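You operate a simulated robot arm through the tools that you are given. There is no shell and no other tool. Be economical: measure what you need, move in short steps, check, and stop when the job is done.

You are at the controls of a simulated robot arm. One attempt, no reset.

Task
Put the can on the lip between slides four and five. Then turn the meter selector to on. Then fetch the disc labelled "84" from the steel top of the long rack and set it on the grey pad there. Then count the arches on the steel top of the long rack, then put as many of the relays from the steel top of the long rack on the top of the rusty cabinet. Then take the silver jug on the top of the packing table and put it away on the top of the mix bench. Then stack the shoe marked "L-5363" from the top of the blue bench on top of the shoe that says "L-5422". Then take the brush and leave it on the top of the cooling bench. Then close the cooling bench drawer. Then put the funnel from the top of the mix bench on top of the sack on the top of the green bench. Then put one of the cards from the top of the mix bench on the top of the green bench. Then take the sieve on the top of the blue bench and put it away on the top of the mix bench. Then put the battery that expires last from the top of the blue bench on the silver plate there. Do these in the order given. Set down upright: can, relay, silver jug.

Only the result counts: the job must be done as asked and must still hold three seconds after the hand-in. Knocking over, shifting, dropping, spilling or breaking anything else fails it.

Robot
A 6-joint arm with a two-finger gripper on a trunk, on a base that drives. Base frame: it is fixed to the floor where the robot stands at the start and does not move with it; the origin is under the middle of the robot, x ahead of it, y to its left, z up. Lengths are in m, angles in rad, forces in N, time in s.
Its first joint turns from -2.897 to 2.897 rad. Places, roughly: arch [-3.5, 3, 1.25]; battery [-4.25, 5.5, 0.75]; brush (8x5x7 cm) [5.2, 8.5, 0.8]; can [0.75, 0, 0.75]; card [3.5, 5.5, 1]; cooling bench drawer [2.9, 9.2, 0.7]; disc [-3.5, 3, 1.25]; funnel (10x9x9 cm) [3.7, 5.7, 0.9]; lip between slides four and five [-1.2, 3.3, 0.9]; meter selector [-2.2, 1.6, 1]; pad [-3.25, 3.25, 1.25]; plate [-4, 5.5, 0.75]; relay [-3.25, 3.5, 1.25]; sack [6.75, 7.25, 0.75]; shoe [-4.75, 5, 0.75]; sieve (15x15x5 cm) [-4.3, 6, 0.8]; silver jug (16x12x13 cm) [-5.4, 4.1, 0.9]; top of the cooling bench [3.4, 9.3, 0.8]; top of the green bench [6.8, 7, 0.8]; top of the mix bench [3.5, 5.2, 0.8]; top of the rusty cabinet [-1.7, 5.7, 1.1]. Payload 2.54 kg.
The TCP is the grasp point between the finger pads, 0.03 m short of the fingertips. In the tool frame z runs along the fingers and y along their closing line. The gripper opens to 0.116 m. The gripper's body begins 0.095 m behind the TCP.
Orientation is that of the tool frame in the base frame, as a unit quaternion [x, y, z, w]. With the fingers straight down and closing along the base's y, the tool's x points along the base's -x, its y along +y and its z along -z.

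Tools
- The arm moves only by the tool apply_moves. Its argument "targets" is a list of rows, each an object of numbers (a shift or turn left out is 0, a gripper value left out holds the last): "dx", "dy", "dz": the shift along the base's x, y, z in units of 300 mm (1.0 is 300 mm); "rx", "ry", "rz": the turn, a rotation vector about the base's x, y, z in units of 45 degrees (1.0 is 45 degrees); "claw": the finger opening in m, from 0 to 0.116. In form: [{"dx": .., "dy": .., "dz": .., "rx": .., "ry": .., "rz": .., "claw": ..}, ...]. A call has 1 to 20 rows; each row is the pose to reach, as a shift and turn from the pose commanded when the call began. A call with a number of a shift or a turn outside -1 to 1 is refused whole. Each row takes 0.2 s and may step no farther than 0.05 m and 0.15 rad from the row before; otherwise, or with a gripper value out of range, the whole call is refused. A pose out of reach is approached as far as the arm can. The call stops where the force on the tool passes 40 N (or 10 N more than at its start, if that is more) or the arm is blocked; 0.2 s more then pass. The fingers move at their own pace (about 0.072 m/s each) and stop on an object; they squeeze with about 23 N. The grip force told is the motor's: it shows also when the fingers shut on nothing. Time passes only in rows, and 0.2 s behind the last, so rows that repeat a pose let the fingers close. It gives the time, the measured TCP pose, the force on the tool (base axes), the opening and the grip force at its end, in the units of the frame above (readings bear some noise), with the torque about the TCP (base axes, N m) and any sound that the robot's microphone picked up.
- Cameras (640 x 400 px; columns grow to the right, rows downward): "scene" is now at [-0.0374, 0.132, 1.4004]; the picture's right is [-0.20, -0.98, 0.00], its down [-0.63, 0.13, -0.76] and it looks along [0.75, -0.16, -0.65] (base axes); focal length 252 px, centre (320, 200). "wrist" rides on the gripper at [0.069, -0.015, -0.122] in the tool frame; the picture's right is [0.21, 0.98, 0.00], its down [-0.83, 0.18, -0.53] and it looks along [-0.52, 0.11, 0.85] (tool axes); focal length 251 px, centre (320, 200). There is no depth. A picture from a camera that has moved, and an enlarged one, comes with that camera's place and axes in the base frame and with its lens.
- camera(camera): a new picture of that camera. No time passes.
- roll_base(legs): drives the robot by 1 to 6 legs, each [ahead, left, turn to the left] in m, m and rad, along the robot's own axes; the way and the turn of a leg run together, so that a leg with both is an arc; at most 1.5 m and 3.142 rad a leg. The arm and the cameras ride along, it lands a little off, and it stops where it bumps. It gives what a move gives.
- turn_head(pan, tilt): turns the head with the scene camera to pan (to the left, within 2.094 rad either way) and tilt (down, from -0.506 to 1.204), counted from straight ahead of the robot. It gives what a move gives.
- close_up(camera, box): a new picture of the part [left, top, right, bottom] of that camera's present view, enlarged. No time passes.
- sign_off(): hands the job in; it is judged then, once.

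Go step by step. Nothing tells you exact positions but the pictures and the camera data: compare them with the known pose of the tool, close in by small moves and look again before you grip or let go. The budget is 567 turns and 360 pictures, counting those below and the enlarged ones. Unless the task says otherwise, let go and move clear before handing in, and close with one line.

The tools are called after ">>>" by a JSON object that holds its "op" and its "data". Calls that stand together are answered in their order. apply_moves: Moves the arm, as the interface text tells. Its arguments: {"type":"object","properties":{"targets":{"type":"array","items":{"type":"object","properties":{"dx":{"type":"number"},"dy":{"type":"number"},"dz":{"type":"number"},"rx":{"type":"number"},"ry":{"type":"number"},"rz":{"type":"number"},"claw":{"type":"number"}}}}},"required":["targets"]} The other tools are called the same way: roll_base (legs) drives the base; turn_head (pan, tilt) turns the head that bears the scene camera; camera (camera) takes a picture; close_up (camera, box) takes an enlarged picture of a part of a camera's view; sign_off () hands the job in.

At the start:

```text
time_s: 0.0
position: [0.6763, -0.0295, 0.8556]
tcp_rot: [0.0, 1.0, 0.001, 0.0]
wrist_force: [0.0, -0.3, -0.3]
moment: [0.0, -0.04, -0.06]
width: 0.116
grasp_force: 0.0
robot x, y, heading: [-0.0032, -0.0011, 0.003]
head pan, tilt: [-0.206, 0.702]
```

scene: 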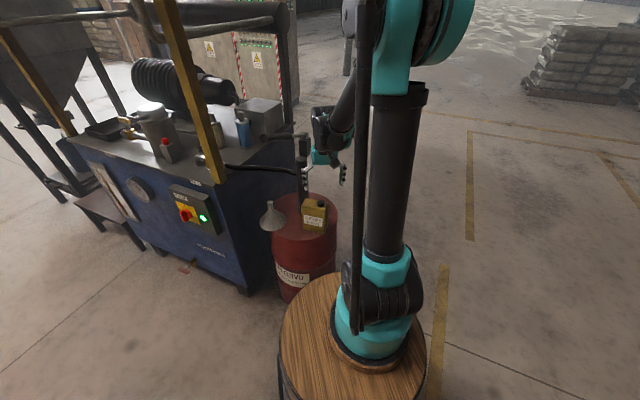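
wrist: 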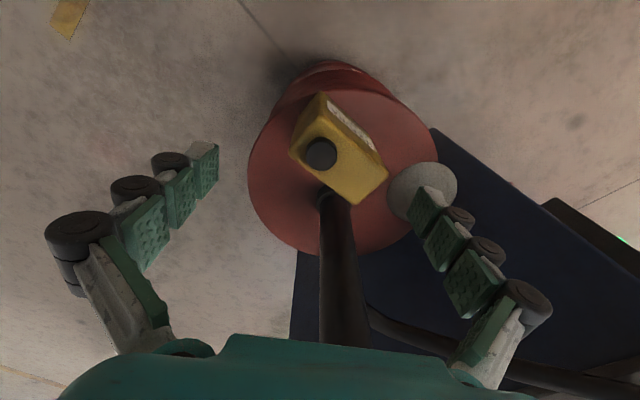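

I see a yellow can on a red drum, with a funnel-like thing next to it. I'll look closer at both before planning the grip.

>>> {"op": "close_up", "data": {"camera": "wrist", "box": [220, 50, 480, 270]}}

>>> {"op": "close_up", "data": {"camera": "scene", "box": [240, 100, 380, 310]}}

```text
1.82 times, centred on (350, 160) of wrist
camera zoom: at [0.606, -0.0456, 0.977], right [-0.21, 0.98, 0.0], down [0.83, 0.18, 0.53], along [0.52, 0.11, -0.85], focal length 457 px, centre (266, 273)
```

zoom: 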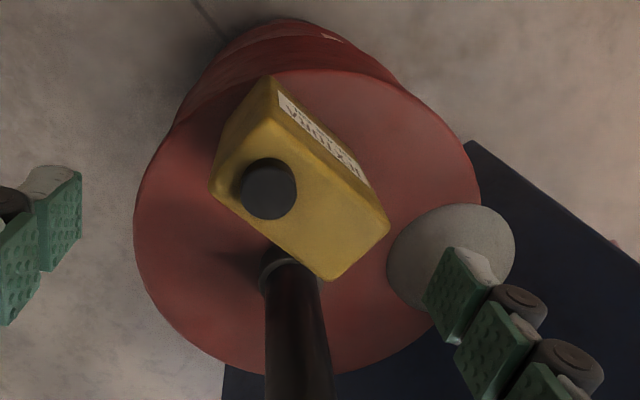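

```text
1.90 times, centred on (310, 205) of scene
camera zoom: at [-0.0374, 0.132, 1.4004], right [-0.2, -0.98, 0.0], down [-0.63, 0.13, -0.76], along [0.75, -0.16, -0.65], focal length 481 px, centre (339, 190)
```

zoom: 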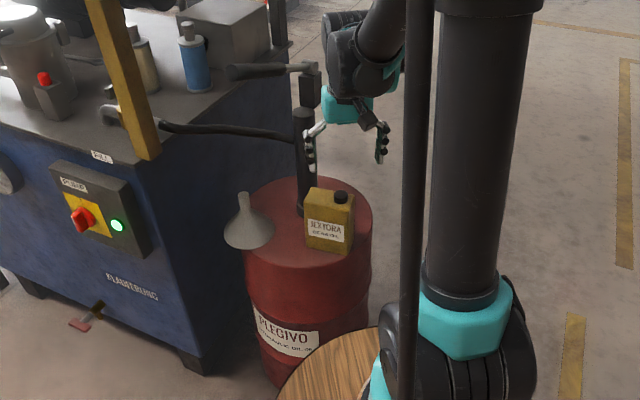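

>>> {"op": "close_up", "data": {"camera": "wrist", "box": [280, 80, 400, 220]}}

>>> {"op": "close_up", "data": {"camera": "scene", "box": [280, 180, 350, 240]}}

```text
2.86 times, centred on (340, 150) of wrist
camera zoom: at [0.606, -0.0456, 0.977], right [-0.21, 0.98, 0.0], down [0.83, 0.18, 0.53], along [0.52, 0.11, -0.85], focal length 718 px, centre (263, 343)
```

zoom: 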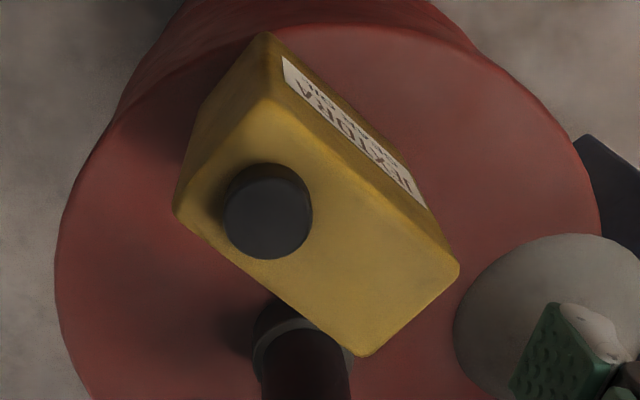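

```text
6.67 times, centred on (315, 210) of scene
camera zoom: at [-0.0374, 0.132, 1.4004], right [-0.2, -0.98, 0.0], down [-0.63, 0.13, -0.76], along [0.75, -0.16, -0.65], focal length 1683 px, centre (353, 133)
```

zoom: 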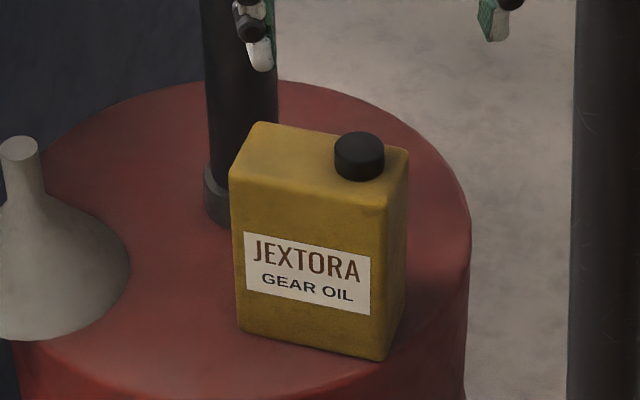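

The can is about 9×5×12 cm, centred near (0.707, -0.003) with its short axis at about -28°. I'll turn the gripper to close on the short side above it and check.

>>> {"op": "apply_moves", "data": {"targets": [{"dx": 0.02, "dy": 0.02, "rz": 0.18, "claw": 0.116}, {"dx": 0.04, "dy": 0.04, "rz": 0.36}, {"dx": 0.06, "dy": 0.06, "rz": 0.54}, {"dx": 0.08, "dy": 0.08, "rz": 0.72}, {"dx": 0.1, "dy": 0.0885, "rz": 0.9}, {"dx": 0.1023, "dy": 0.0885, "rz": 1.0}]}}

>>> {"op": "apply_moves", "data": {"targets": [{"rz": 0.19}, {"rz": 0.378}, {"rz": 0.378}]}}

>>> {"op": "camera", "data": {"camera": "wrist"}}

>>> {"op": "camera", "data": {"camera": "scene"}}

```text
time_s: 1.4
position: [0.7077, -0.0016, 0.8559]
tcp_rot: [-0.384, 0.923, 0.0, 0.0]
wrist_force: [0.2, 1.0, -1.0]
moment: [0.03, 0.0, 0.0]
width: 0.1161
grasp_force: 0.1
robot x, y, heading: [-0.0003, 0.0006, -0.001]
head pan, tilt: [-0.206, 0.702]
```

```text
time_s: 2.2
position: [0.7063, -0.002, 0.8549]
tcp_rot: [-0.516, 0.857, 0.0, 0.0]
wrist_force: [0.1, -0.1, -0.3]
moment: [-0.01, -0.02, -0.01]
width: 0.1159
grasp_force: 0.1
robot x, y, heading: [-0.0058, -0.0019, -0.005]
head pan, tilt: [-0.206, 0.702]
```

```text
353 pictures are left
camera wrist: at [0.6868, -0.0718, 0.9769], right [-0.96, 0.27, 0.0], down [0.23, 0.81, 0.53], along [0.14, 0.51, -0.85], focal length 251 px, centre (320, 200)
```

wrist: 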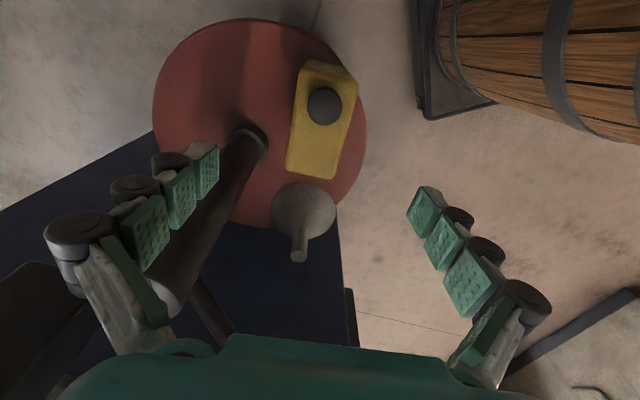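

```text
352 pictures are left
camera scene: at [-0.0374, 0.132, 1.4004], right [-0.2, -0.98, 0.0], down [-0.63, 0.13, -0.76], along [0.75, -0.16, -0.65], focal length 252 px, centre (320, 200)
```

scene: 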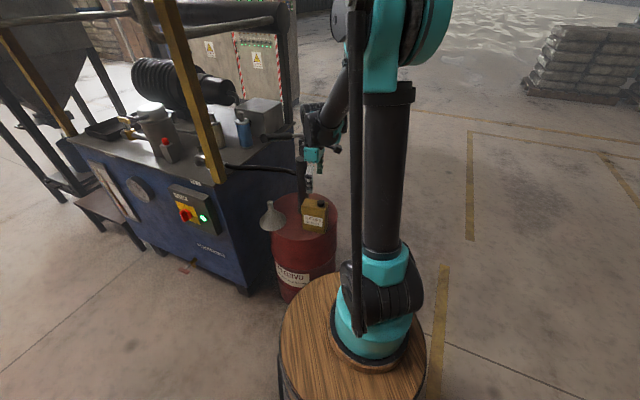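

>>> {"op": "close_up", "data": {"camera": "wrist", "box": [250, 40, 390, 200]}}

```text
2.50 times, centred on (320, 120) of wrist
camera zoom: at [0.6868, -0.0718, 0.9769], right [-0.96, 0.27, 0.0], down [0.23, 0.81, 0.53], along [0.14, 0.51, -0.85], focal length 629 px, centre (320, 400)
```

zoom: 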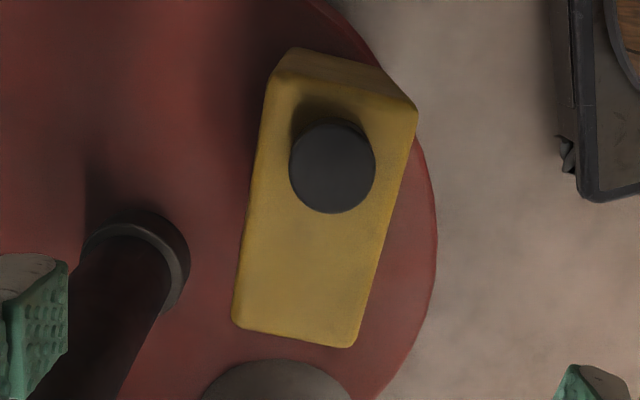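

Tool axis is centred and aligned over the can. Descending to grip.

>>> {"op": "apply_moves", "data": {"targets": [{"dz": -0.11}, {"dz": -0.22}, {"dz": -0.33}, {"dz": -0.44}, {"dz": -0.54}, {"dz": -0.54}]}}

>>> {"op": "camera", "data": {"camera": "wrist"}}

```text
time_s: 3.6
position: [0.7085, -0.0039, 0.6924]
tcp_rot: [-0.515, 0.857, 0.0, 0.0]
wrist_force: [-0.2, 1.0, -0.3]
moment: [-0.01, 0.01, -0.03]
width: 0.1159
grasp_force: 0.0
robot x, y, heading: [-0.0018, 0.0032, -0.0]
head pan, tilt: [-0.206, 0.702]
```

```text
350 pictures are left
camera wrist: at [0.6879, -0.0714, 0.8146], right [-0.96, 0.27, 0.0], down [0.23, 0.81, 0.53], along [0.14, 0.51, -0.85], focal length 251 px, centre (320, 200)
```

wrist: 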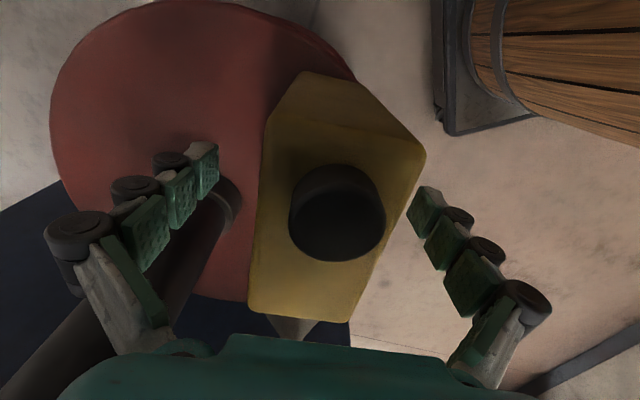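

>>> {"op": "apply_moves", "data": {"targets": [{"claw": 0.03}, {"claw": 0.03}, {"claw": 0.03}, {"claw": 0.03}, {"claw": 0.03}]}}

>>> {"op": "apply_moves", "data": {"targets": [{"dz": 0.1}, {"dz": 0.25}, {"dz": 0.4}, {"dz": 0.55}, {"dz": 0.7}, {"dz": 0.7}]}}

>>> {"op": "camera", "data": {"camera": "wrist"}}

>>> {"op": "camera", "data": {"camera": "scene"}}

```text
time_s: 4.8
position: [0.7079, -0.003, 0.6934]
tcp_rot: [-0.515, 0.857, 0.0, 0.0]
wrist_force: [-0.8, -0.4, 0.1]
moment: [0.03, 0.06, -0.06]
width: 0.0545
grasp_force: 22.8
robot x, y, heading: [0.0038, -0.0028, -0.001]
head pan, tilt: [-0.206, 0.702]
```

```text
time_s: 6.2
position: [0.7058, -0.0033, 0.9035]
tcp_rot: [-0.515, 0.857, 0.0, 0.001]
wrist_force: [-0.2, 1.6, -5.1]
moment: [0.0, -0.02, 0.03]
width: 0.0547
grasp_force: 23.3
robot x, y, heading: [-0.0016, -0.0019, -0.002]
head pan, tilt: [-0.206, 0.702]
```

```text
349 pictures are left
camera wrist: at [0.6854, -0.0721, 1.0263], right [-0.96, 0.27, 0.0], down [0.23, 0.81, 0.53], along [0.14, 0.51, -0.85], focal length 251 px, centre (320, 200)
```

wrist: 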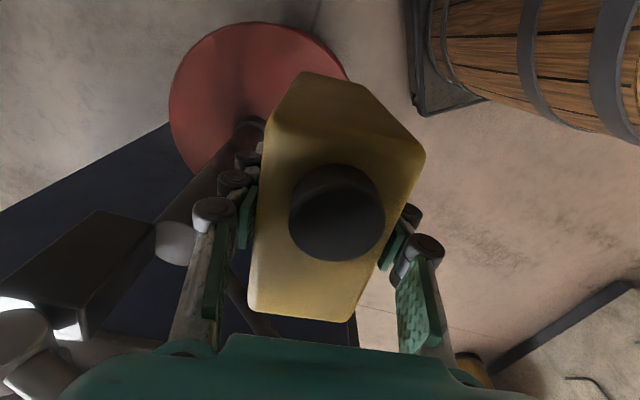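

```text
348 pictures are left
camera scene: at [-0.0372, 0.132, 1.4004], right [-0.2, -0.98, 0.0], down [-0.63, 0.13, -0.76], along [0.75, -0.16, -0.65], focal length 252 px, centre (320, 200)
```

scene: 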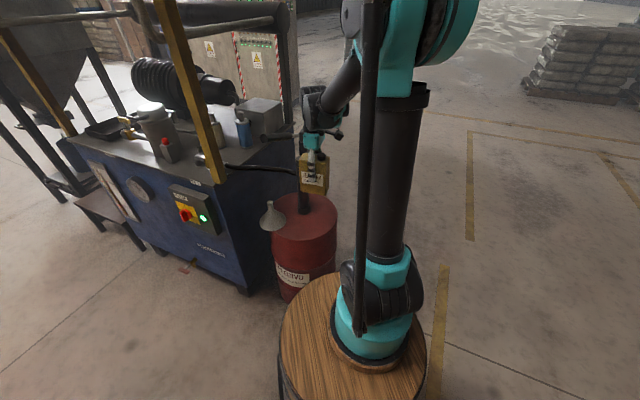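

The can is in hand. I'll pull the arm in and look around.

>>> {"op": "apply_moves", "data": {"targets": [{"dx": -0.15, "dz": 0.05}, {"dx": -0.3, "dz": 0.1}, {"dx": -0.45, "dz": 0.15}, {"dx": -0.6, "dz": 0.2}, {"dx": -0.75, "dz": 0.3}, {"dx": -0.85, "dz": 0.4}, {"dx": -0.85, "dz": 0.4}]}}

>>> {"op": "turn_head", "data": {"pan": 1.6, "tilt": 0.3}}

>>> {"op": "camera", "data": {"camera": "scene"}}

>>> {"op": "turn_head", "data": {"pan": 2.09, "tilt": 0.3}}

>>> {"op": "camera", "data": {"camera": "scene"}}

```text
refused: row 5 steps farther than a row can; nothing moved
```

```text
time_s: 8.0
position: [0.7048, -0.0043, 0.9029]
tcp_rot: [-0.515, 0.857, 0.0, 0.0]
wrist_force: [0.8, 0.4, -5.3]
moment: [0.01, -0.03, 0.01]
width: 0.0545
grasp_force: 23.1
robot x, y, heading: [0.0018, 0.0001, 0.001]
head pan, tilt: [1.6, 0.3]
```

```text
347 pictures are left
camera scene: at [-0.123, 0.2426, 1.4367], right [1.0, 0.03, 0.0], down [0.01, -0.3, -0.96], along [-0.03, 0.95, -0.3], focal length 252 px, centre (320, 200)
```

scene: 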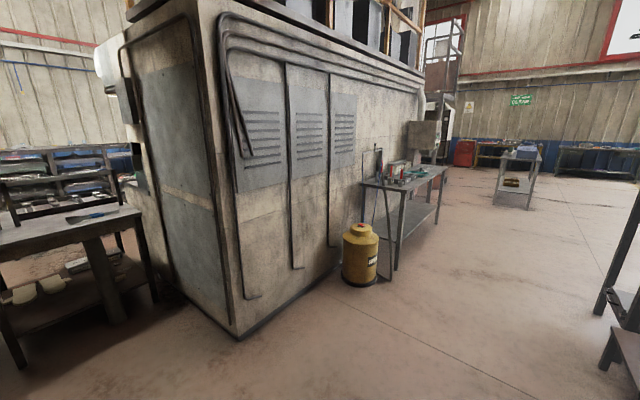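

```text
time_s: 8.9
position: [0.7057, -0.0034, 0.904]
tcp_rot: [-0.515, 0.857, 0.0, 0.0]
wrist_force: [0.5, 0.2, -4.9]
moment: [0.02, 0.01, 0.0]
width: 0.0545
grasp_force: 23.0
robot x, y, heading: [-0.0012, -0.0038, -0.001]
head pan, tilt: [2.089, 0.3]
```

```text
346 pictures are left
camera scene: at [-0.1665, 0.2304, 1.4367], right [0.87, 0.49, 0.0], down [0.15, -0.26, -0.96], along [-0.47, 0.83, -0.3], focal length 252 px, centre (320, 200)
```

scene: 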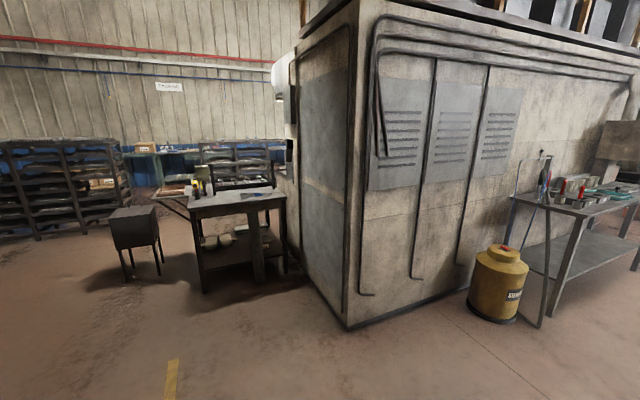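

I see a large enclosure to the front-left with a corridor to its right. I'll pull the arm in, turn along the corridor and drive in stages.

>>> {"op": "apply_moves", "data": {"targets": [{"dx": -0.15, "dz": 0.05}, {"dx": -0.3, "dz": 0.1}, {"dx": -0.45, "dz": 0.15}, {"dx": -0.6, "dz": 0.2}, {"dx": -0.74, "dz": 0.25}, {"dx": -0.85, "dz": 0.3}, {"dx": -0.85, "dz": 0.4}]}}

>>> {"op": "roll_base", "data": {"legs": [[0, 0.35, 0], [0, 0, 0.88]]}}

>>> {"op": "turn_head", "data": {"pan": 0.2, "tilt": 0.45}}

>>> {"op": "camera", "data": {"camera": "scene"}}

```text
time_s: 10.5
position: [0.4516, -0.0047, 1.0217]
tcp_rot: [-0.515, 0.857, 0.001, -0.001]
wrist_force: [-0.2, 1.0, -6.0]
moment: [0.0, 0.0, -0.03]
width: 0.0547
grasp_force: 22.8
robot x, y, heading: [0.0014, 0.0014, -0.001]
head pan, tilt: [2.089, 0.3]
```

```text
time_s: 15.1
position: [0.2913, 0.6909, 1.0211]
tcp_rot: [0.832, -0.555, 0.001, 0.0]
wrist_force: [-0.2, -1.4, -5.4]
moment: [-0.04, 0.02, -0.02]
width: 0.0544
grasp_force: 23.3
robot x, y, heading: [-0.0007, 0.3475, 0.882]
head pan, tilt: [2.089, 0.3]
```

```text
time_s: 16.9
position: [0.2915, 0.691, 1.0212]
tcp_rot: [0.831, -0.556, 0.0, 0.0]
wrist_force: [-0.5, -0.1, -5.9]
moment: [0.0, 0.0, -0.02]
width: 0.0548
grasp_force: 23.1
robot x, y, heading: [0.0024, 0.3452, 0.883]
head pan, tilt: [0.201, 0.45]
```

```text
345 pictures are left
camera scene: at [-0.1492, 0.429, 1.4228], right [0.88, -0.47, 0.0], down [-0.2, -0.38, -0.9], along [0.42, 0.79, -0.44], focal length 252 px, centre (320, 200)
```

scene: 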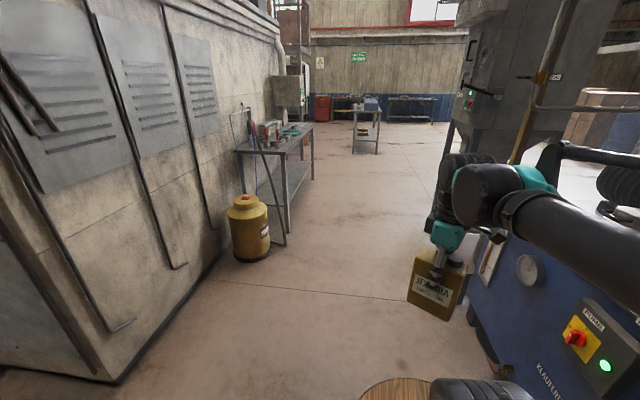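

>>> {"op": "roll_base", "data": {"legs": [[0, 0.35, 0], [1.2, 0, 0]]}}

>>> {"op": "camera", "data": {"camera": "scene"}}

```text
time_s: 25.1
position: [0.8022, 1.8819, 1.0214]
tcp_rot: [0.833, -0.553, 0.001, 0.0]
wrist_force: [0.2, -0.4, -5.4]
moment: [-0.01, -0.01, -0.01]
width: 0.0547
grasp_force: 23.3
robot x, y, heading: [0.515, 1.5347, 0.888]
head pan, tilt: [0.201, 0.45]
```

```text
344 pictures are left
camera scene: at [0.3632, 1.6166, 1.4228], right [0.89, -0.46, 0.0], down [-0.2, -0.39, -0.9], along [0.42, 0.8, -0.44], focal length 252 px, centre (320, 200)
```

scene: 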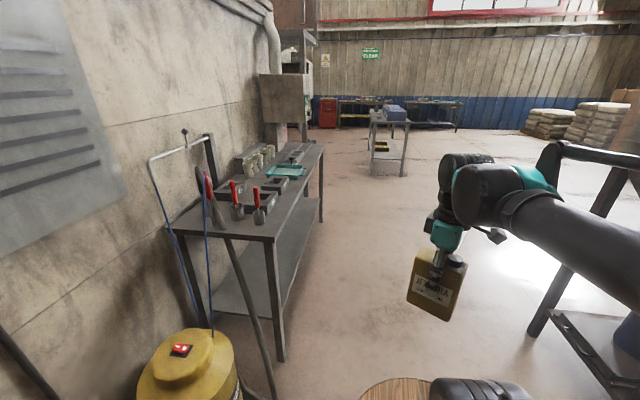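

>>> {"op": "roll_base", "data": {"legs": [[0.0, -0.15, 0], [1.4, 0, 0], [1.0, 0, 0.0], [0, 0, 0.8]]}}

>>> {"op": "camera", "data": {"camera": "scene"}}

>>> {"op": "turn_head", "data": {"pan": 1.2, "tilt": 0.4}}

>>> {"op": "camera", "data": {"camera": "scene"}}

```text
time_s: 40.0
position: [2.1374, 3.7276, 1.0221]
tcp_rot: [0.981, -0.192, 0.0, 0.0]
wrist_force: [-0.7, 0.3, -5.5]
moment: [0.01, 0.0, -0.03]
width: 0.0543
grasp_force: 22.8
robot x, y, heading: [2.1763, 3.2773, 1.671]
head pan, tilt: [0.201, 0.45]
```

```text
343 pictures are left
camera scene: at [2.0139, 3.2301, 1.4228], right [0.95, 0.3, 0.0], down [0.13, -0.42, -0.9], along [-0.27, 0.86, -0.44], focal length 252 px, centre (320, 200)
```

scene: 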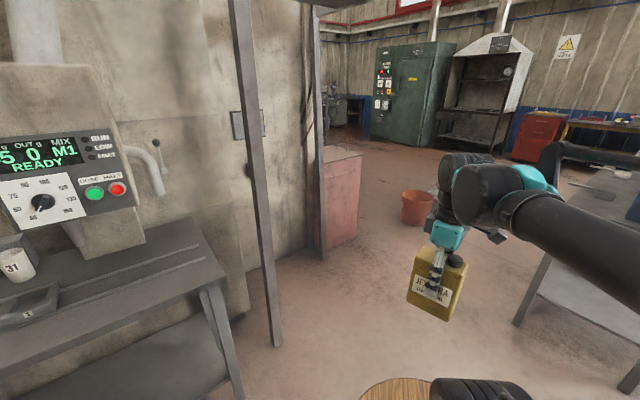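

```text
time_s: 41.2
position: [2.1366, 3.7283, 1.0207]
tcp_rot: [0.981, -0.192, 0.001, -0.001]
wrist_force: [-0.3, 0.7, -5.6]
moment: [-0.02, 0.0, 0.01]
width: 0.0545
grasp_force: 22.9
robot x, y, heading: [2.179, 3.2814, 1.677]
head pan, tilt: [1.201, 0.4]
```

```text
342 pictures are left
camera scene: at [1.952, 3.167, 1.4274], right [0.27, 0.96, 0.0], down [0.38, -0.1, -0.92], along [-0.89, 0.25, -0.39], focal length 252 px, centre (320, 200)
```

scene: 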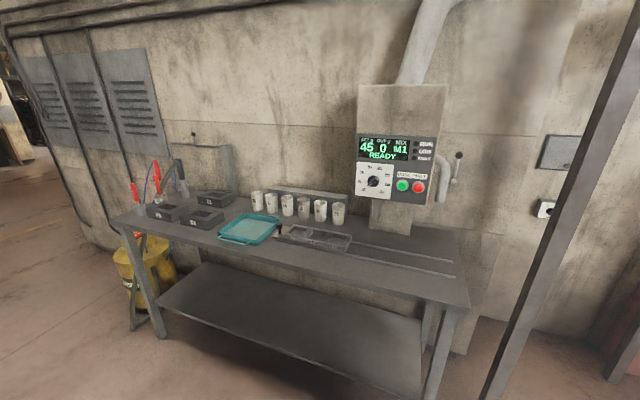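

>>> {"op": "roll_base", "data": {"legs": [[1.4, 0, 0]]}}

>>> {"op": "camera", "data": {"camera": "scene"}}

>>> {"op": "turn_head", "data": {"pan": 0.3, "tilt": 0.4}}

>>> {"op": "camera", "data": {"camera": "scene"}}

```text
time_s: 48.2
position: [1.9936, 5.1119, 1.021]
tcp_rot: [0.982, -0.19, 0.0, 0.0]
wrist_force: [0.2, -0.1, -4.3]
moment: [0.0, 0.03, -0.01]
width: 0.0542
grasp_force: 22.9
robot x, y, heading: [2.0381, 4.6593, 1.675]
head pan, tilt: [1.201, 0.4]
```

```text
341 pictures are left
camera scene: at [1.8095, 4.5502, 1.4274], right [0.26, 0.96, 0.0], down [0.38, -0.1, -0.92], along [-0.89, 0.24, -0.39], focal length 252 px, centre (320, 200)
```

scene: 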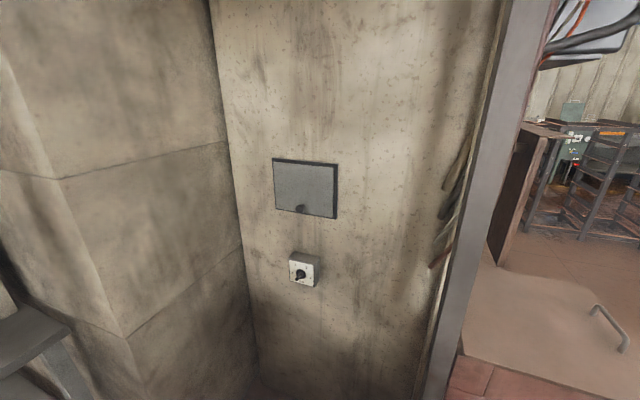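

```text
time_s: 49.4
position: [1.9947, 5.111, 1.0228]
tcp_rot: [0.982, -0.19, -0.001, 0.0]
wrist_force: [-0.6, 0.1, -5.4]
moment: [-0.01, 0.0, -0.01]
width: 0.0546
grasp_force: 22.5
robot x, y, heading: [2.0353, 4.6602, 1.678]
head pan, tilt: [0.3, 0.4]
```

```text
340 pictures are left
camera scene: at [1.8623, 4.611, 1.4274], right [0.92, 0.39, 0.0], down [0.15, -0.36, -0.92], along [-0.36, 0.85, -0.39], focal length 252 px, centre (320, 200)
```

scene: 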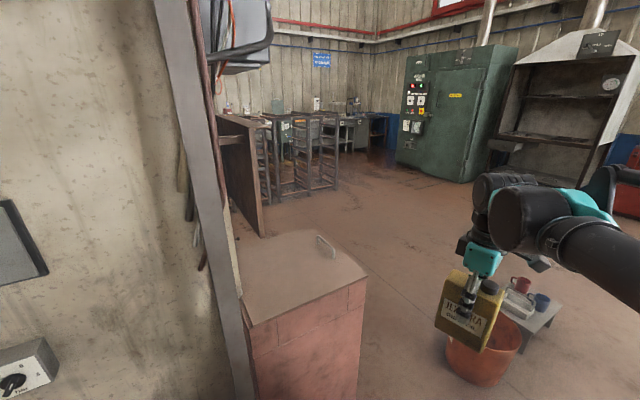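

>>> {"op": "turn_head", "data": {"pan": -0.4, "tilt": 0.5}}

>>> {"op": "camera", "data": {"camera": "scene"}}

>>> {"op": "turn_head", "data": {"pan": 0.3, "tilt": 0.9}}

>>> {"op": "camera", "data": {"camera": "scene"}}

```text
time_s: 50.4
position: [1.9934, 5.1117, 1.0217]
tcp_rot: [0.982, -0.19, 0.0, 0.0]
wrist_force: [0.6, 0.2, -5.6]
moment: [0.0, -0.02, 0.02]
width: 0.0546
grasp_force: 23.5
robot x, y, heading: [2.035, 4.6632, 1.671]
head pan, tilt: [-0.4, 0.499]
```

```text
339 pictures are left
camera scene: at [1.9253, 4.6129, 1.4183], right [0.96, -0.29, 0.0], down [-0.14, -0.46, -0.88], along [0.25, 0.84, -0.48], focal length 252 px, centre (320, 200)
```

scene: 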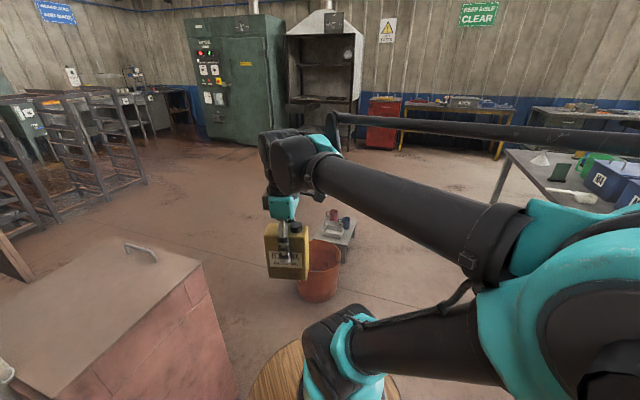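

```text
time_s: 51.5
position: [1.9935, 5.1106, 1.0211]
tcp_rot: [0.982, -0.191, 0.0, 0.0]
wrist_force: [-0.5, -0.4, -6.2]
moment: [0.03, -0.04, 0.02]
width: 0.0547
grasp_force: 23.1
robot x, y, heading: [2.0395, 4.663, 1.677]
head pan, tilt: [0.3, 0.901]
```

```text
338 pictures are left
camera scene: at [1.8692, 4.5953, 1.3844], right [0.92, 0.39, 0.0], down [0.31, -0.72, -0.62], along [-0.24, 0.57, -0.78], focal length 252 px, centre (320, 200)
```

scene: 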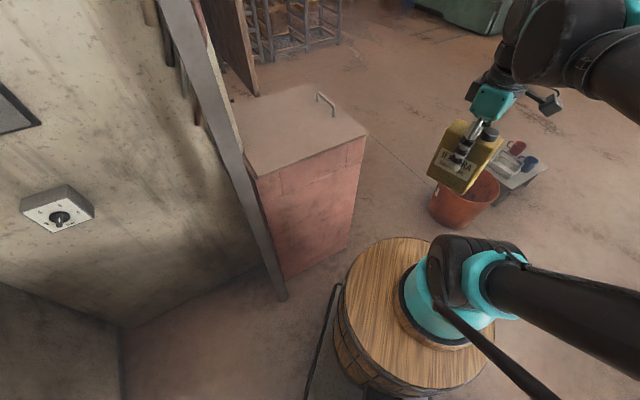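

I can't fit left of the bucket, but there is about 0.9 m between the bucket and the mix bench. I'll go that way.

>>> {"op": "roll_base", "data": {"legs": [[0, 0, -0.975], [1.0, 0, 0], [0, 0, 0.1]]}}

>>> {"op": "turn_head", "data": {"pan": 0.6, "tilt": 0.6}}

>>> {"op": "camera", "data": {"camera": "scene"}}

>>> {"op": "turn_head", "data": {"pan": -0.5, "tilt": 0.6}}

>>> {"op": "camera", "data": {"camera": "scene"}}

```text
time_s: 59.6
position: [3.106, 5.6092, 1.0218]
tcp_rot: [0.807, -0.591, 0.0, -0.001]
wrist_force: [0.4, -0.2, -5.6]
moment: [-0.01, 0.0, -0.03]
width: 0.0545
grasp_force: 22.5
robot x, y, heading: [2.7893, 5.293, 0.799]
head pan, tilt: [0.3, 0.901]
```

```text
time_s: 60.4
position: [3.1057, 5.6093, 1.0215]
tcp_rot: [0.806, -0.592, 0.0, 0.0]
wrist_force: [-0.5, -1.1, -5.6]
moment: [0.03, -0.04, 0.0]
width: 0.0545
grasp_force: 22.9
robot x, y, heading: [2.7846, 5.2926, 0.801]
head pan, tilt: [0.6, 0.6]
```

```text
337 pictures are left
camera scene: at [2.6105, 5.3967, 1.4091], right [0.98, -0.18, 0.0], down [-0.1, -0.56, -0.82], along [0.14, 0.81, -0.57], focal length 252 px, centre (320, 200)
```

scene: 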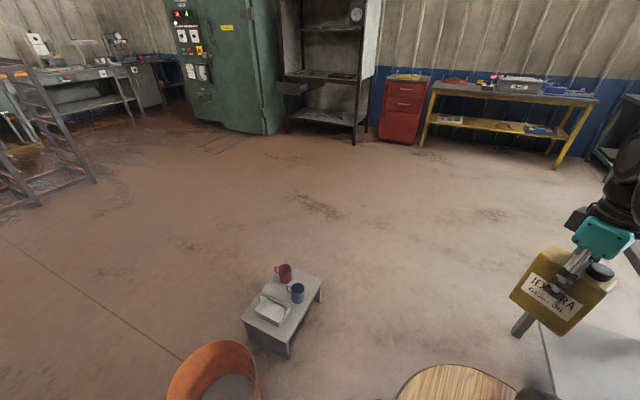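

```text
time_s: 61.7
position: [3.1078, 5.6091, 1.0213]
tcp_rot: [0.807, -0.591, 0.0, 0.0]
wrist_force: [0.7, 0.6, -5.8]
moment: [0.0, 0.01, 0.03]
width: 0.0542
grasp_force: 22.8
robot x, y, heading: [2.7839, 5.2913, 0.789]
head pan, tilt: [-0.499, 0.6]
```

```text
336 pictures are left
camera scene: at [2.6795, 5.3355, 1.4092], right [0.29, -0.96, 0.0], down [-0.54, -0.16, -0.83], along [0.79, 0.24, -0.57], focal length 252 px, centre (320, 200)
```

scene: 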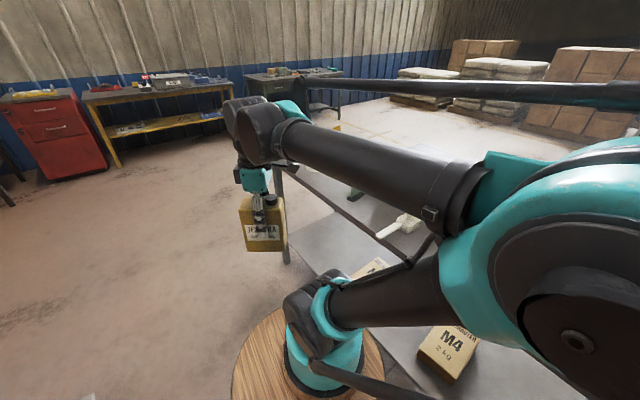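

>>> {"op": "roll_base", "data": {"legs": [[0.6, 0, 0], [0, 0, 0.775], [1.0, 0, 0], [0, 0, 1.57]]}}

>>> {"op": "turn_head", "data": {"pan": 0.3, "tilt": 0.35}}

>>> {"op": "camera", "data": {"camera": "scene"}}

```text
time_s: 66.7
position: [3.2927, 6.1598, 1.021]
tcp_rot: [0.945, -0.327, -0.001, 0.0]
wrist_force: [0.8, 0.6, -5.6]
moment: [-0.01, -0.02, -0.03]
width: 0.0542
grasp_force: 23.1
robot x, y, heading: [3.2114, 5.7133, 1.388]
head pan, tilt: [-0.499, 0.6]
stopped in leg 2: the robot was blocked; the commanded pose is now the measured one
```

```text
time_s: 67.8
position: [3.2926, 6.161, 1.0215]
tcp_rot: [0.945, -0.327, -0.001, 0.0]
wrist_force: [-0.1, -0.1, -4.8]
moment: [-0.01, 0.02, 0.0]
width: 0.0545
grasp_force: 23.1
robot x, y, heading: [3.2094, 5.7153, 1.395]
head pan, tilt: [0.3, 0.351]
```

```text
335 pictures are left
camera scene: at [3.0279, 5.7168, 1.4319], right [0.99, 0.12, 0.0], down [0.04, -0.34, -0.94], along [-0.11, 0.93, -0.34], focal length 252 px, centre (320, 200)
```

scene: 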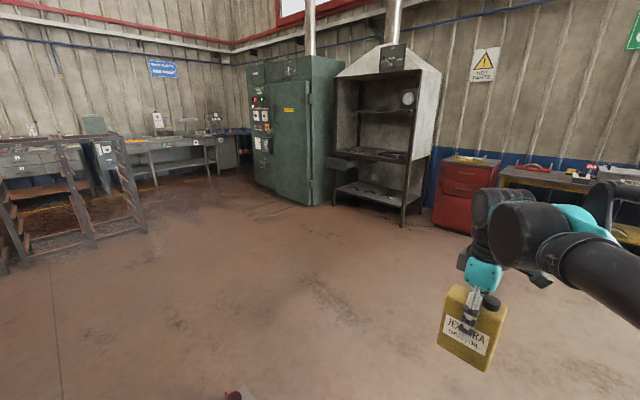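

>>> {"op": "turn_head", "data": {"pan": -1.3, "tilt": 0.7}}

>>> {"op": "camera", "data": {"camera": "scene"}}

>>> {"op": "turn_head", "data": {"pan": -0.3, "tilt": 1.2}}

>>> {"op": "camera", "data": {"camera": "scene"}}

```text
time_s: 69.5
position: [3.2936, 6.1603, 1.0213]
tcp_rot: [0.945, -0.327, 0.0, 0.0]
wrist_force: [-0.3, 0.1, -4.8]
moment: [-0.02, -0.04, -0.02]
width: 0.0545
grasp_force: 23.0
robot x, y, heading: [3.2083, 5.7192, 1.389]
head pan, tilt: [-1.3, 0.7]
```

```text
334 pictures are left
camera scene: at [3.1237, 5.6322, 1.4006], right [0.09, -1.0, 0.0], down [-0.64, -0.06, -0.77], along [0.76, 0.07, -0.64], focal length 252 px, centre (320, 200)
```

scene: 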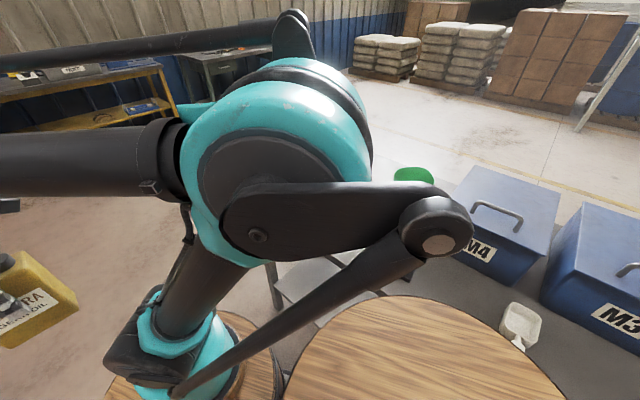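

```text
time_s: 70.8
position: [3.293, 6.1599, 1.0217]
tcp_rot: [0.945, -0.327, 0.0, 0.0]
wrist_force: [0.0, -1.4, -5.5]
moment: [-0.01, -0.02, -0.02]
width: 0.0545
grasp_force: 23.4
robot x, y, heading: [3.2079, 5.717, 1.394]
head pan, tilt: [-0.3, 1.201]
```

```text
333 pictures are left
camera scene: at [3.0649, 5.674, 1.3646], right [0.89, -0.46, 0.0], down [-0.43, -0.83, -0.36], along [0.17, 0.32, -0.93], focal length 252 px, centre (320, 200)
```

scene: 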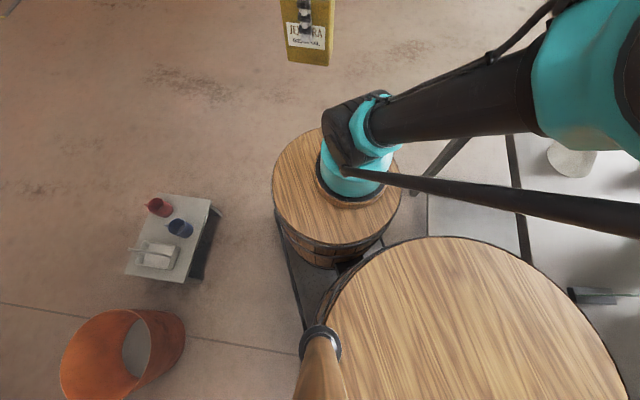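

The rear of the base touched the mix bench edge while turning; I'll step away from it forward and left, then go on.

>>> {"op": "roll_base", "data": {"legs": [[0.12, 0.12, 0], [0.2, 0, 0], [0, 0, 0.18]]}}

>>> {"op": "camera", "data": {"camera": "scene"}}

```text
time_s: 74.1
position: [3.1515, 6.5048, 1.022]
tcp_rot: [0.97, -0.241, 0.001, -0.001]
wrist_force: [-0.1, 0.1, -5.0]
moment: [0.03, -0.02, 0.01]
width: 0.0545
grasp_force: 23.2
robot x, y, heading: [3.1459, 6.0514, 1.571]
head pan, tilt: [-0.3, 1.201]
```

```text
332 pictures are left
camera scene: at [3.0138, 5.986, 1.3646], right [0.96, -0.29, 0.0], down [-0.27, -0.89, -0.36], along [0.11, 0.35, -0.93], focal length 252 px, centre (320, 200)
```

scene: 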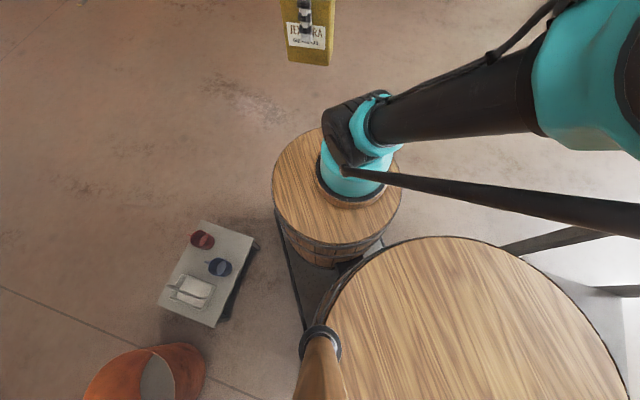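

>>> {"op": "roll_base", "data": {"legs": [[1.0, 0, 0], [0, 0, 1.5], [1.0, 0, 0]]}}

>>> {"op": "turn_head", "data": {"pan": 0.3, "tilt": 0.4}}

>>> {"op": "camera", "data": {"camera": "scene"}}

```text
time_s: 87.8
position: [1.7044, 7.1705, 1.0223]
tcp_rot: [0.877, 0.481, 0.001, 0.0]
wrist_force: [0.2, 0.5, -5.9]
moment: [0.01, -0.01, -0.01]
width: 0.0546
grasp_force: 22.7
robot x, y, heading: [2.154, 7.1267, 3.065]
head pan, tilt: [-0.3, 1.201]
```

```text
time_s: 88.9
position: [1.7047, 7.1692, 1.0223]
tcp_rot: [0.877, 0.48, 0.0, 0.0]
wrist_force: [-0.2, -0.5, -5.4]
moment: [0.01, -0.01, 0.01]
width: 0.0543
grasp_force: 23.0
robot x, y, heading: [2.1576, 7.125, 3.06]
head pan, tilt: [0.3, 0.4]
```

```text
331 pictures are left
camera scene: at [2.1715, 6.9486, 1.4273], right [-0.22, 0.98, 0.0], down [0.38, 0.09, -0.92], along [-0.9, -0.2, -0.39], focal length 252 px, centre (320, 200)
```

scene: 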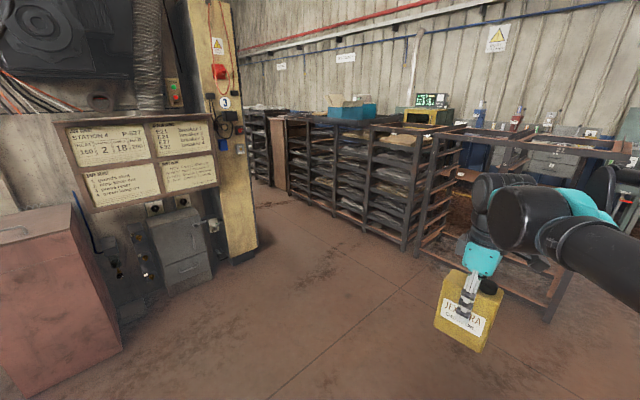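

>>> {"op": "roll_base", "data": {"legs": [[1.0, 0, 0], [0, 0, 0.65], [0.9, 0, 0], [0, 0, 0.3]]}}

>>> {"op": "camera", "data": {"camera": "scene"}}

>>> {"op": "turn_head", "data": {"pan": -0.3, "tilt": 0.3}}

>>> {"op": "camera", "data": {"camera": "scene"}}

```text
time_s: 101.2
position: [0.1213, 6.3577, 1.0205]
tcp_rot: [0.552, 0.834, -0.001, 0.0]
wrist_force: [-0.8, -0.6, -5.7]
moment: [0.01, 0.0, 0.01]
width: 0.0544
grasp_force: 22.5
robot x, y, heading: [0.4094, 6.706, -2.251]
head pan, tilt: [0.3, 0.4]
```

```text
330 pictures are left
camera scene: at [0.5673, 6.6162, 1.4274], right [-0.93, 0.37, 0.0], down [0.15, 0.36, -0.92], along [-0.34, -0.85, -0.39], focal length 252 px, centre (320, 200)
```

scene: 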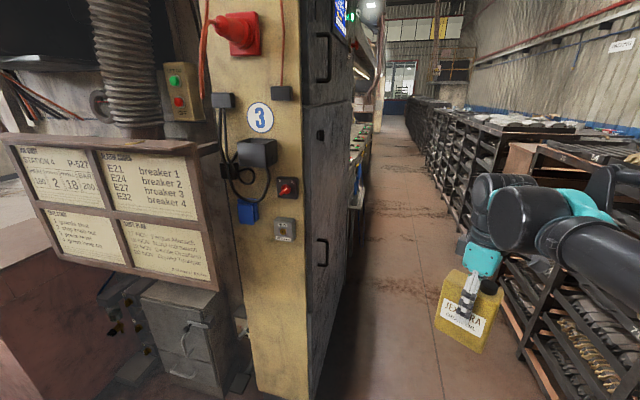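

```text
time_s: 102.2
position: [0.121, 6.3577, 1.02]
tcp_rot: [0.553, 0.833, 0.001, 0.0]
wrist_force: [0.6, 0.6, -4.8]
moment: [0.02, -0.03, 0.02]
width: 0.0548
grasp_force: 22.6
robot x, y, heading: [0.4097, 6.7017, -2.256]
head pan, tilt: [-0.3, 0.3]
```

```text
329 pictures are left
camera scene: at [0.5243, 6.6503, 1.4367], right [-0.56, 0.83, 0.0], down [0.25, 0.16, -0.96], along [-0.79, -0.53, -0.3], focal length 252 px, centre (320, 200)
```

scene: 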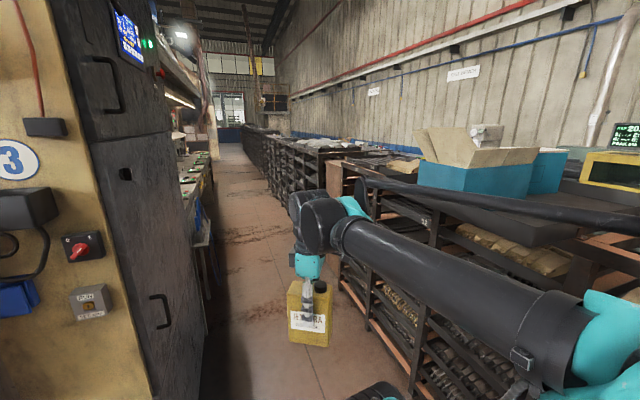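

>>> {"op": "turn_head", "data": {"pan": -1.2, "tilt": 0.5}}

>>> {"op": "camera", "data": {"camera": "scene"}}

```text
time_s: 103.4
position: [0.1207, 6.3577, 1.021]
tcp_rot: [0.553, 0.833, 0.0, 0.0]
wrist_force: [0.1, 0.5, -5.6]
moment: [-0.02, -0.01, -0.01]
width: 0.0546
grasp_force: 22.7
robot x, y, heading: [0.4105, 6.7048, -2.259]
head pan, tilt: [-1.201, 0.499]
```

```text
328 pictures are left
camera scene: at [0.5153, 6.73, 1.4183], right [0.31, 0.95, 0.0], down [0.46, -0.15, -0.88], along [-0.84, 0.27, -0.48], focal length 252 px, centre (320, 200)
```

scene: 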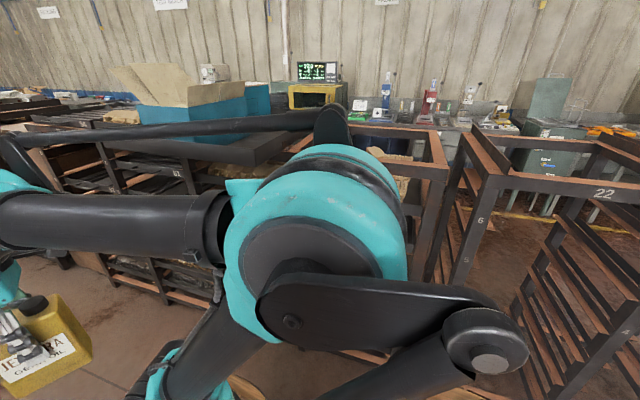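

>>> {"op": "roll_base", "data": {"legs": [[0, -0.12, 0], [1.3, 0, 0]]}}

>>> {"op": "turn_head", "data": {"pan": 0.5, "tilt": 0.4}}

>>> {"op": "camera", "data": {"camera": "scene"}}

```text
time_s: 110.9
position: [-0.8089, 5.3995, 1.0211]
tcp_rot: [0.552, 0.834, 0.0, -0.001]
wrist_force: [0.6, 0.6, -5.6]
moment: [0.01, -0.01, 0.06]
width: 0.0544
grasp_force: 23.7
robot x, y, heading: [-0.5221, 5.7489, -2.256]
head pan, tilt: [-1.201, 0.499]
```

```text
time_s: 112.6
position: [-0.8103, 5.3984, 1.0221]
tcp_rot: [0.552, 0.834, -0.001, 0.0]
wrist_force: [-0.3, -0.6, -4.8]
moment: [0.01, -0.02, 0.02]
width: 0.0545
grasp_force: 23.0
robot x, y, heading: [-0.5225, 5.7447, -2.251]
head pan, tilt: [0.499, 0.4]
```

```text
327 pictures are left
camera scene: at [-0.3471, 5.654, 1.4274], right [-0.98, 0.18, 0.0], down [0.07, 0.38, -0.92], along [-0.17, -0.91, -0.39], focal length 252 px, centre (320, 200)
```

scene: 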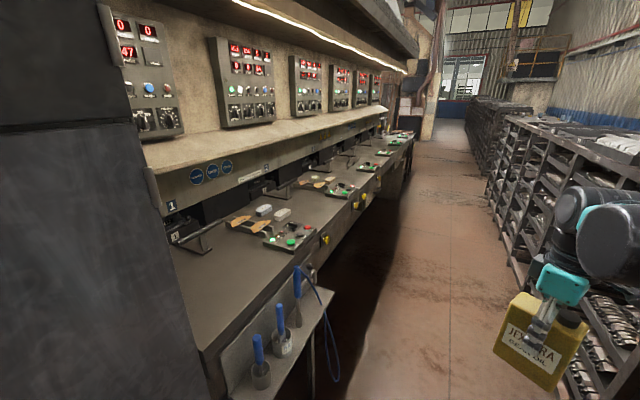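

>>> {"op": "turn_head", "data": {"pan": -0.4, "tilt": 0.7}}

>>> {"op": "camera", "data": {"camera": "scene"}}

```text
time_s: 113.8
position: [-0.8097, 5.3995, 1.0201]
tcp_rot: [0.552, 0.834, 0.001, 0.0]
wrist_force: [0.1, -0.2, -4.6]
moment: [0.04, -0.02, 0.03]
width: 0.0547
grasp_force: 22.5
robot x, y, heading: [-0.5232, 5.7486, -2.249]
head pan, tilt: [-0.4, 0.7]
```

```text
326 pictures are left
camera scene: at [-0.4052, 5.705, 1.4006], right [-0.47, 0.88, 0.0], down [0.57, 0.3, -0.77], along [-0.67, -0.36, -0.64], focal length 252 px, centre (320, 200)
```

scene: 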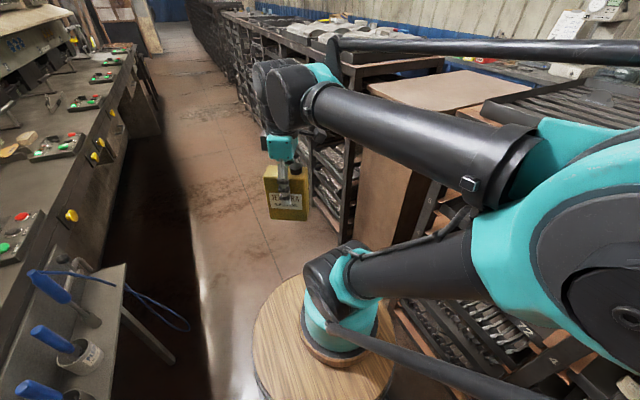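

>>> {"op": "roll_base", "data": {"legs": [[0, 0, 0.07], [1.4, 0, 0]]}}

>>> {"op": "turn_head", "data": {"pan": 1.0, "tilt": 0.5}}

>>> {"op": "camera", "data": {"camera": "scene"}}

>>> {"op": "turn_head", "data": {"pan": -0.4, "tilt": 0.7}}

>>> {"op": "camera", "data": {"camera": "scene"}}

```text
time_s: 121.4
position: [-1.6046, 4.2207, 1.021]
tcp_rot: [0.525, 0.851, 0.0, -0.001]
wrist_force: [-0.6, -0.2, -6.2]
moment: [0.01, -0.01, 0.03]
width: 0.0544
grasp_force: 23.0
robot x, y, heading: [-1.3396, 4.5874, -2.187]
head pan, tilt: [-0.4, 0.7]
```

```text
time_s: 122.9
position: [-1.6042, 4.2219, 1.0212]
tcp_rot: [0.525, 0.851, 0.0, -0.001]
wrist_force: [-1.1, -0.6, -5.7]
moment: [0.0, 0.02, 0.03]
width: 0.0548
grasp_force: 23.1
robot x, y, heading: [-1.3397, 4.5895, -2.191]
head pan, tilt: [1.0, 0.499]
```

```text
325 pictures are left
camera scene: at [-1.1137, 4.5128, 1.4183], right [-0.93, -0.37, 0.0], down [-0.18, 0.44, -0.88], along [0.33, -0.81, -0.48], focal length 252 px, centre (320, 200)
```

scene: 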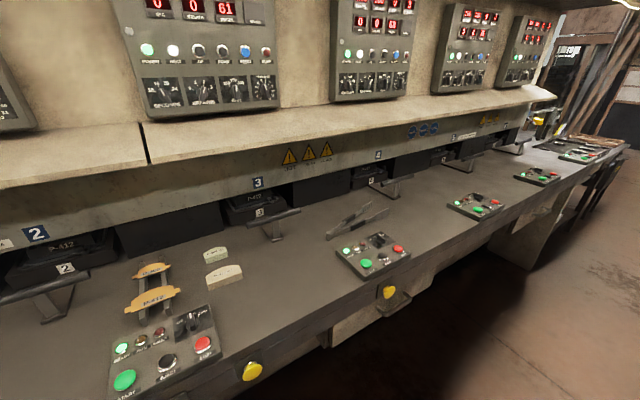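

```text
time_s: 124.4
position: [-1.6042, 4.2206, 1.0218]
tcp_rot: [0.525, 0.851, 0.001, 0.0]
wrist_force: [-0.4, 0.1, -5.2]
moment: [-0.01, -0.02, -0.02]
width: 0.0545
grasp_force: 23.2
robot x, y, heading: [-1.3398, 4.5848, -2.187]
head pan, tilt: [-0.4, 0.7]
```

```text
324 pictures are left
camera scene: at [-1.2199, 4.5524, 1.4006], right [-0.53, 0.85, 0.0], down [0.55, 0.34, -0.76], along [-0.65, -0.4, -0.64], focal length 252 px, centre (320, 200)
```

scene: 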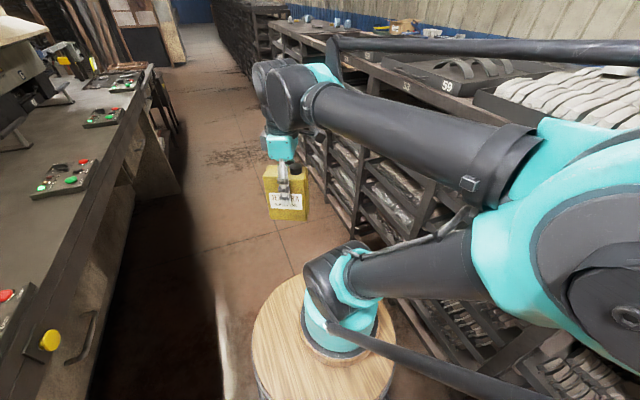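

>>> {"op": "turn_head", "data": {"pan": 0.9, "tilt": 0.4}}

>>> {"op": "close_up", "data": {"camera": "scene", "box": [300, 100, 560, 300]}}

```text
time_s: 125.9
position: [-1.6038, 4.2207, 1.0216]
tcp_rot: [0.524, 0.852, 0.0, 0.0]
wrist_force: [0.8, 0.2, -6.0]
moment: [0.0, 0.01, 0.02]
width: 0.0545
grasp_force: 22.9
robot x, y, heading: [-1.3396, 4.5857, -2.186]
head pan, tilt: [0.901, 0.4]
```

```text
2.00 times, centred on (430, 200) of scene
camera zoom: at [-1.1218, 4.5083, 1.4274], right [-0.96, -0.28, 0.0], down [-0.11, 0.37, -0.92], along [0.26, -0.88, -0.39], focal length 505 px, centre (100, 200)
```

zoom: 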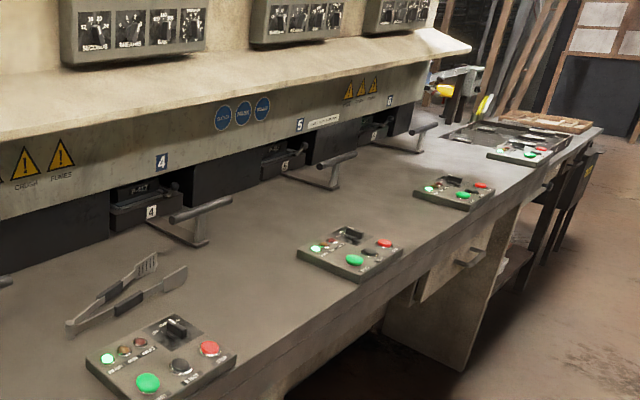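

Slides are the black drawers with T-handles; the spot between 4 and 5 on the counter is near (-1.23, 3.26). I'll drive abreast of it.

>>> {"op": "roll_base", "data": {"legs": [[0.8, 0, 0]]}}

>>> {"op": "turn_head", "data": {"pan": 1.3, "tilt": 0.5}}

>>> {"op": "camera", "data": {"camera": "scene"}}

```text
time_s: 130.2
position: [-2.074, 3.5542, 1.0209]
tcp_rot: [0.524, 0.851, 0.0, 0.0]
wrist_force: [0.3, -0.3, -5.3]
moment: [-0.02, 0.01, 0.0]
width: 0.0544
grasp_force: 22.9
robot x, y, heading: [-1.8085, 3.9198, -2.183]
head pan, tilt: [0.901, 0.4]
```

```text
time_s: 131.1
position: [-2.0748, 3.5548, 1.0212]
tcp_rot: [0.524, 0.852, 0.0, 0.0]
wrist_force: [0.2, 0.3, -4.8]
moment: [0.02, -0.02, -0.02]
width: 0.0545
grasp_force: 22.7
robot x, y, heading: [-1.8075, 3.9221, -2.185]
head pan, tilt: [1.3, 0.499]
```

```text
322 pictures are left
camera scene: at [-1.5608, 3.8612, 1.4183], right [-0.77, -0.63, 0.0], down [-0.3, 0.37, -0.88], along [0.56, -0.68, -0.48], focal length 252 px, centre (320, 200)
```

scene: 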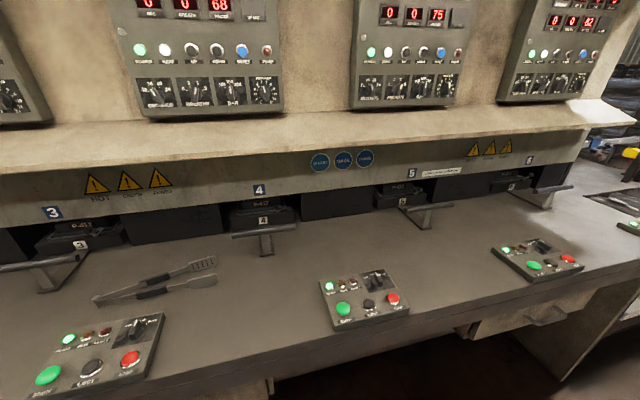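

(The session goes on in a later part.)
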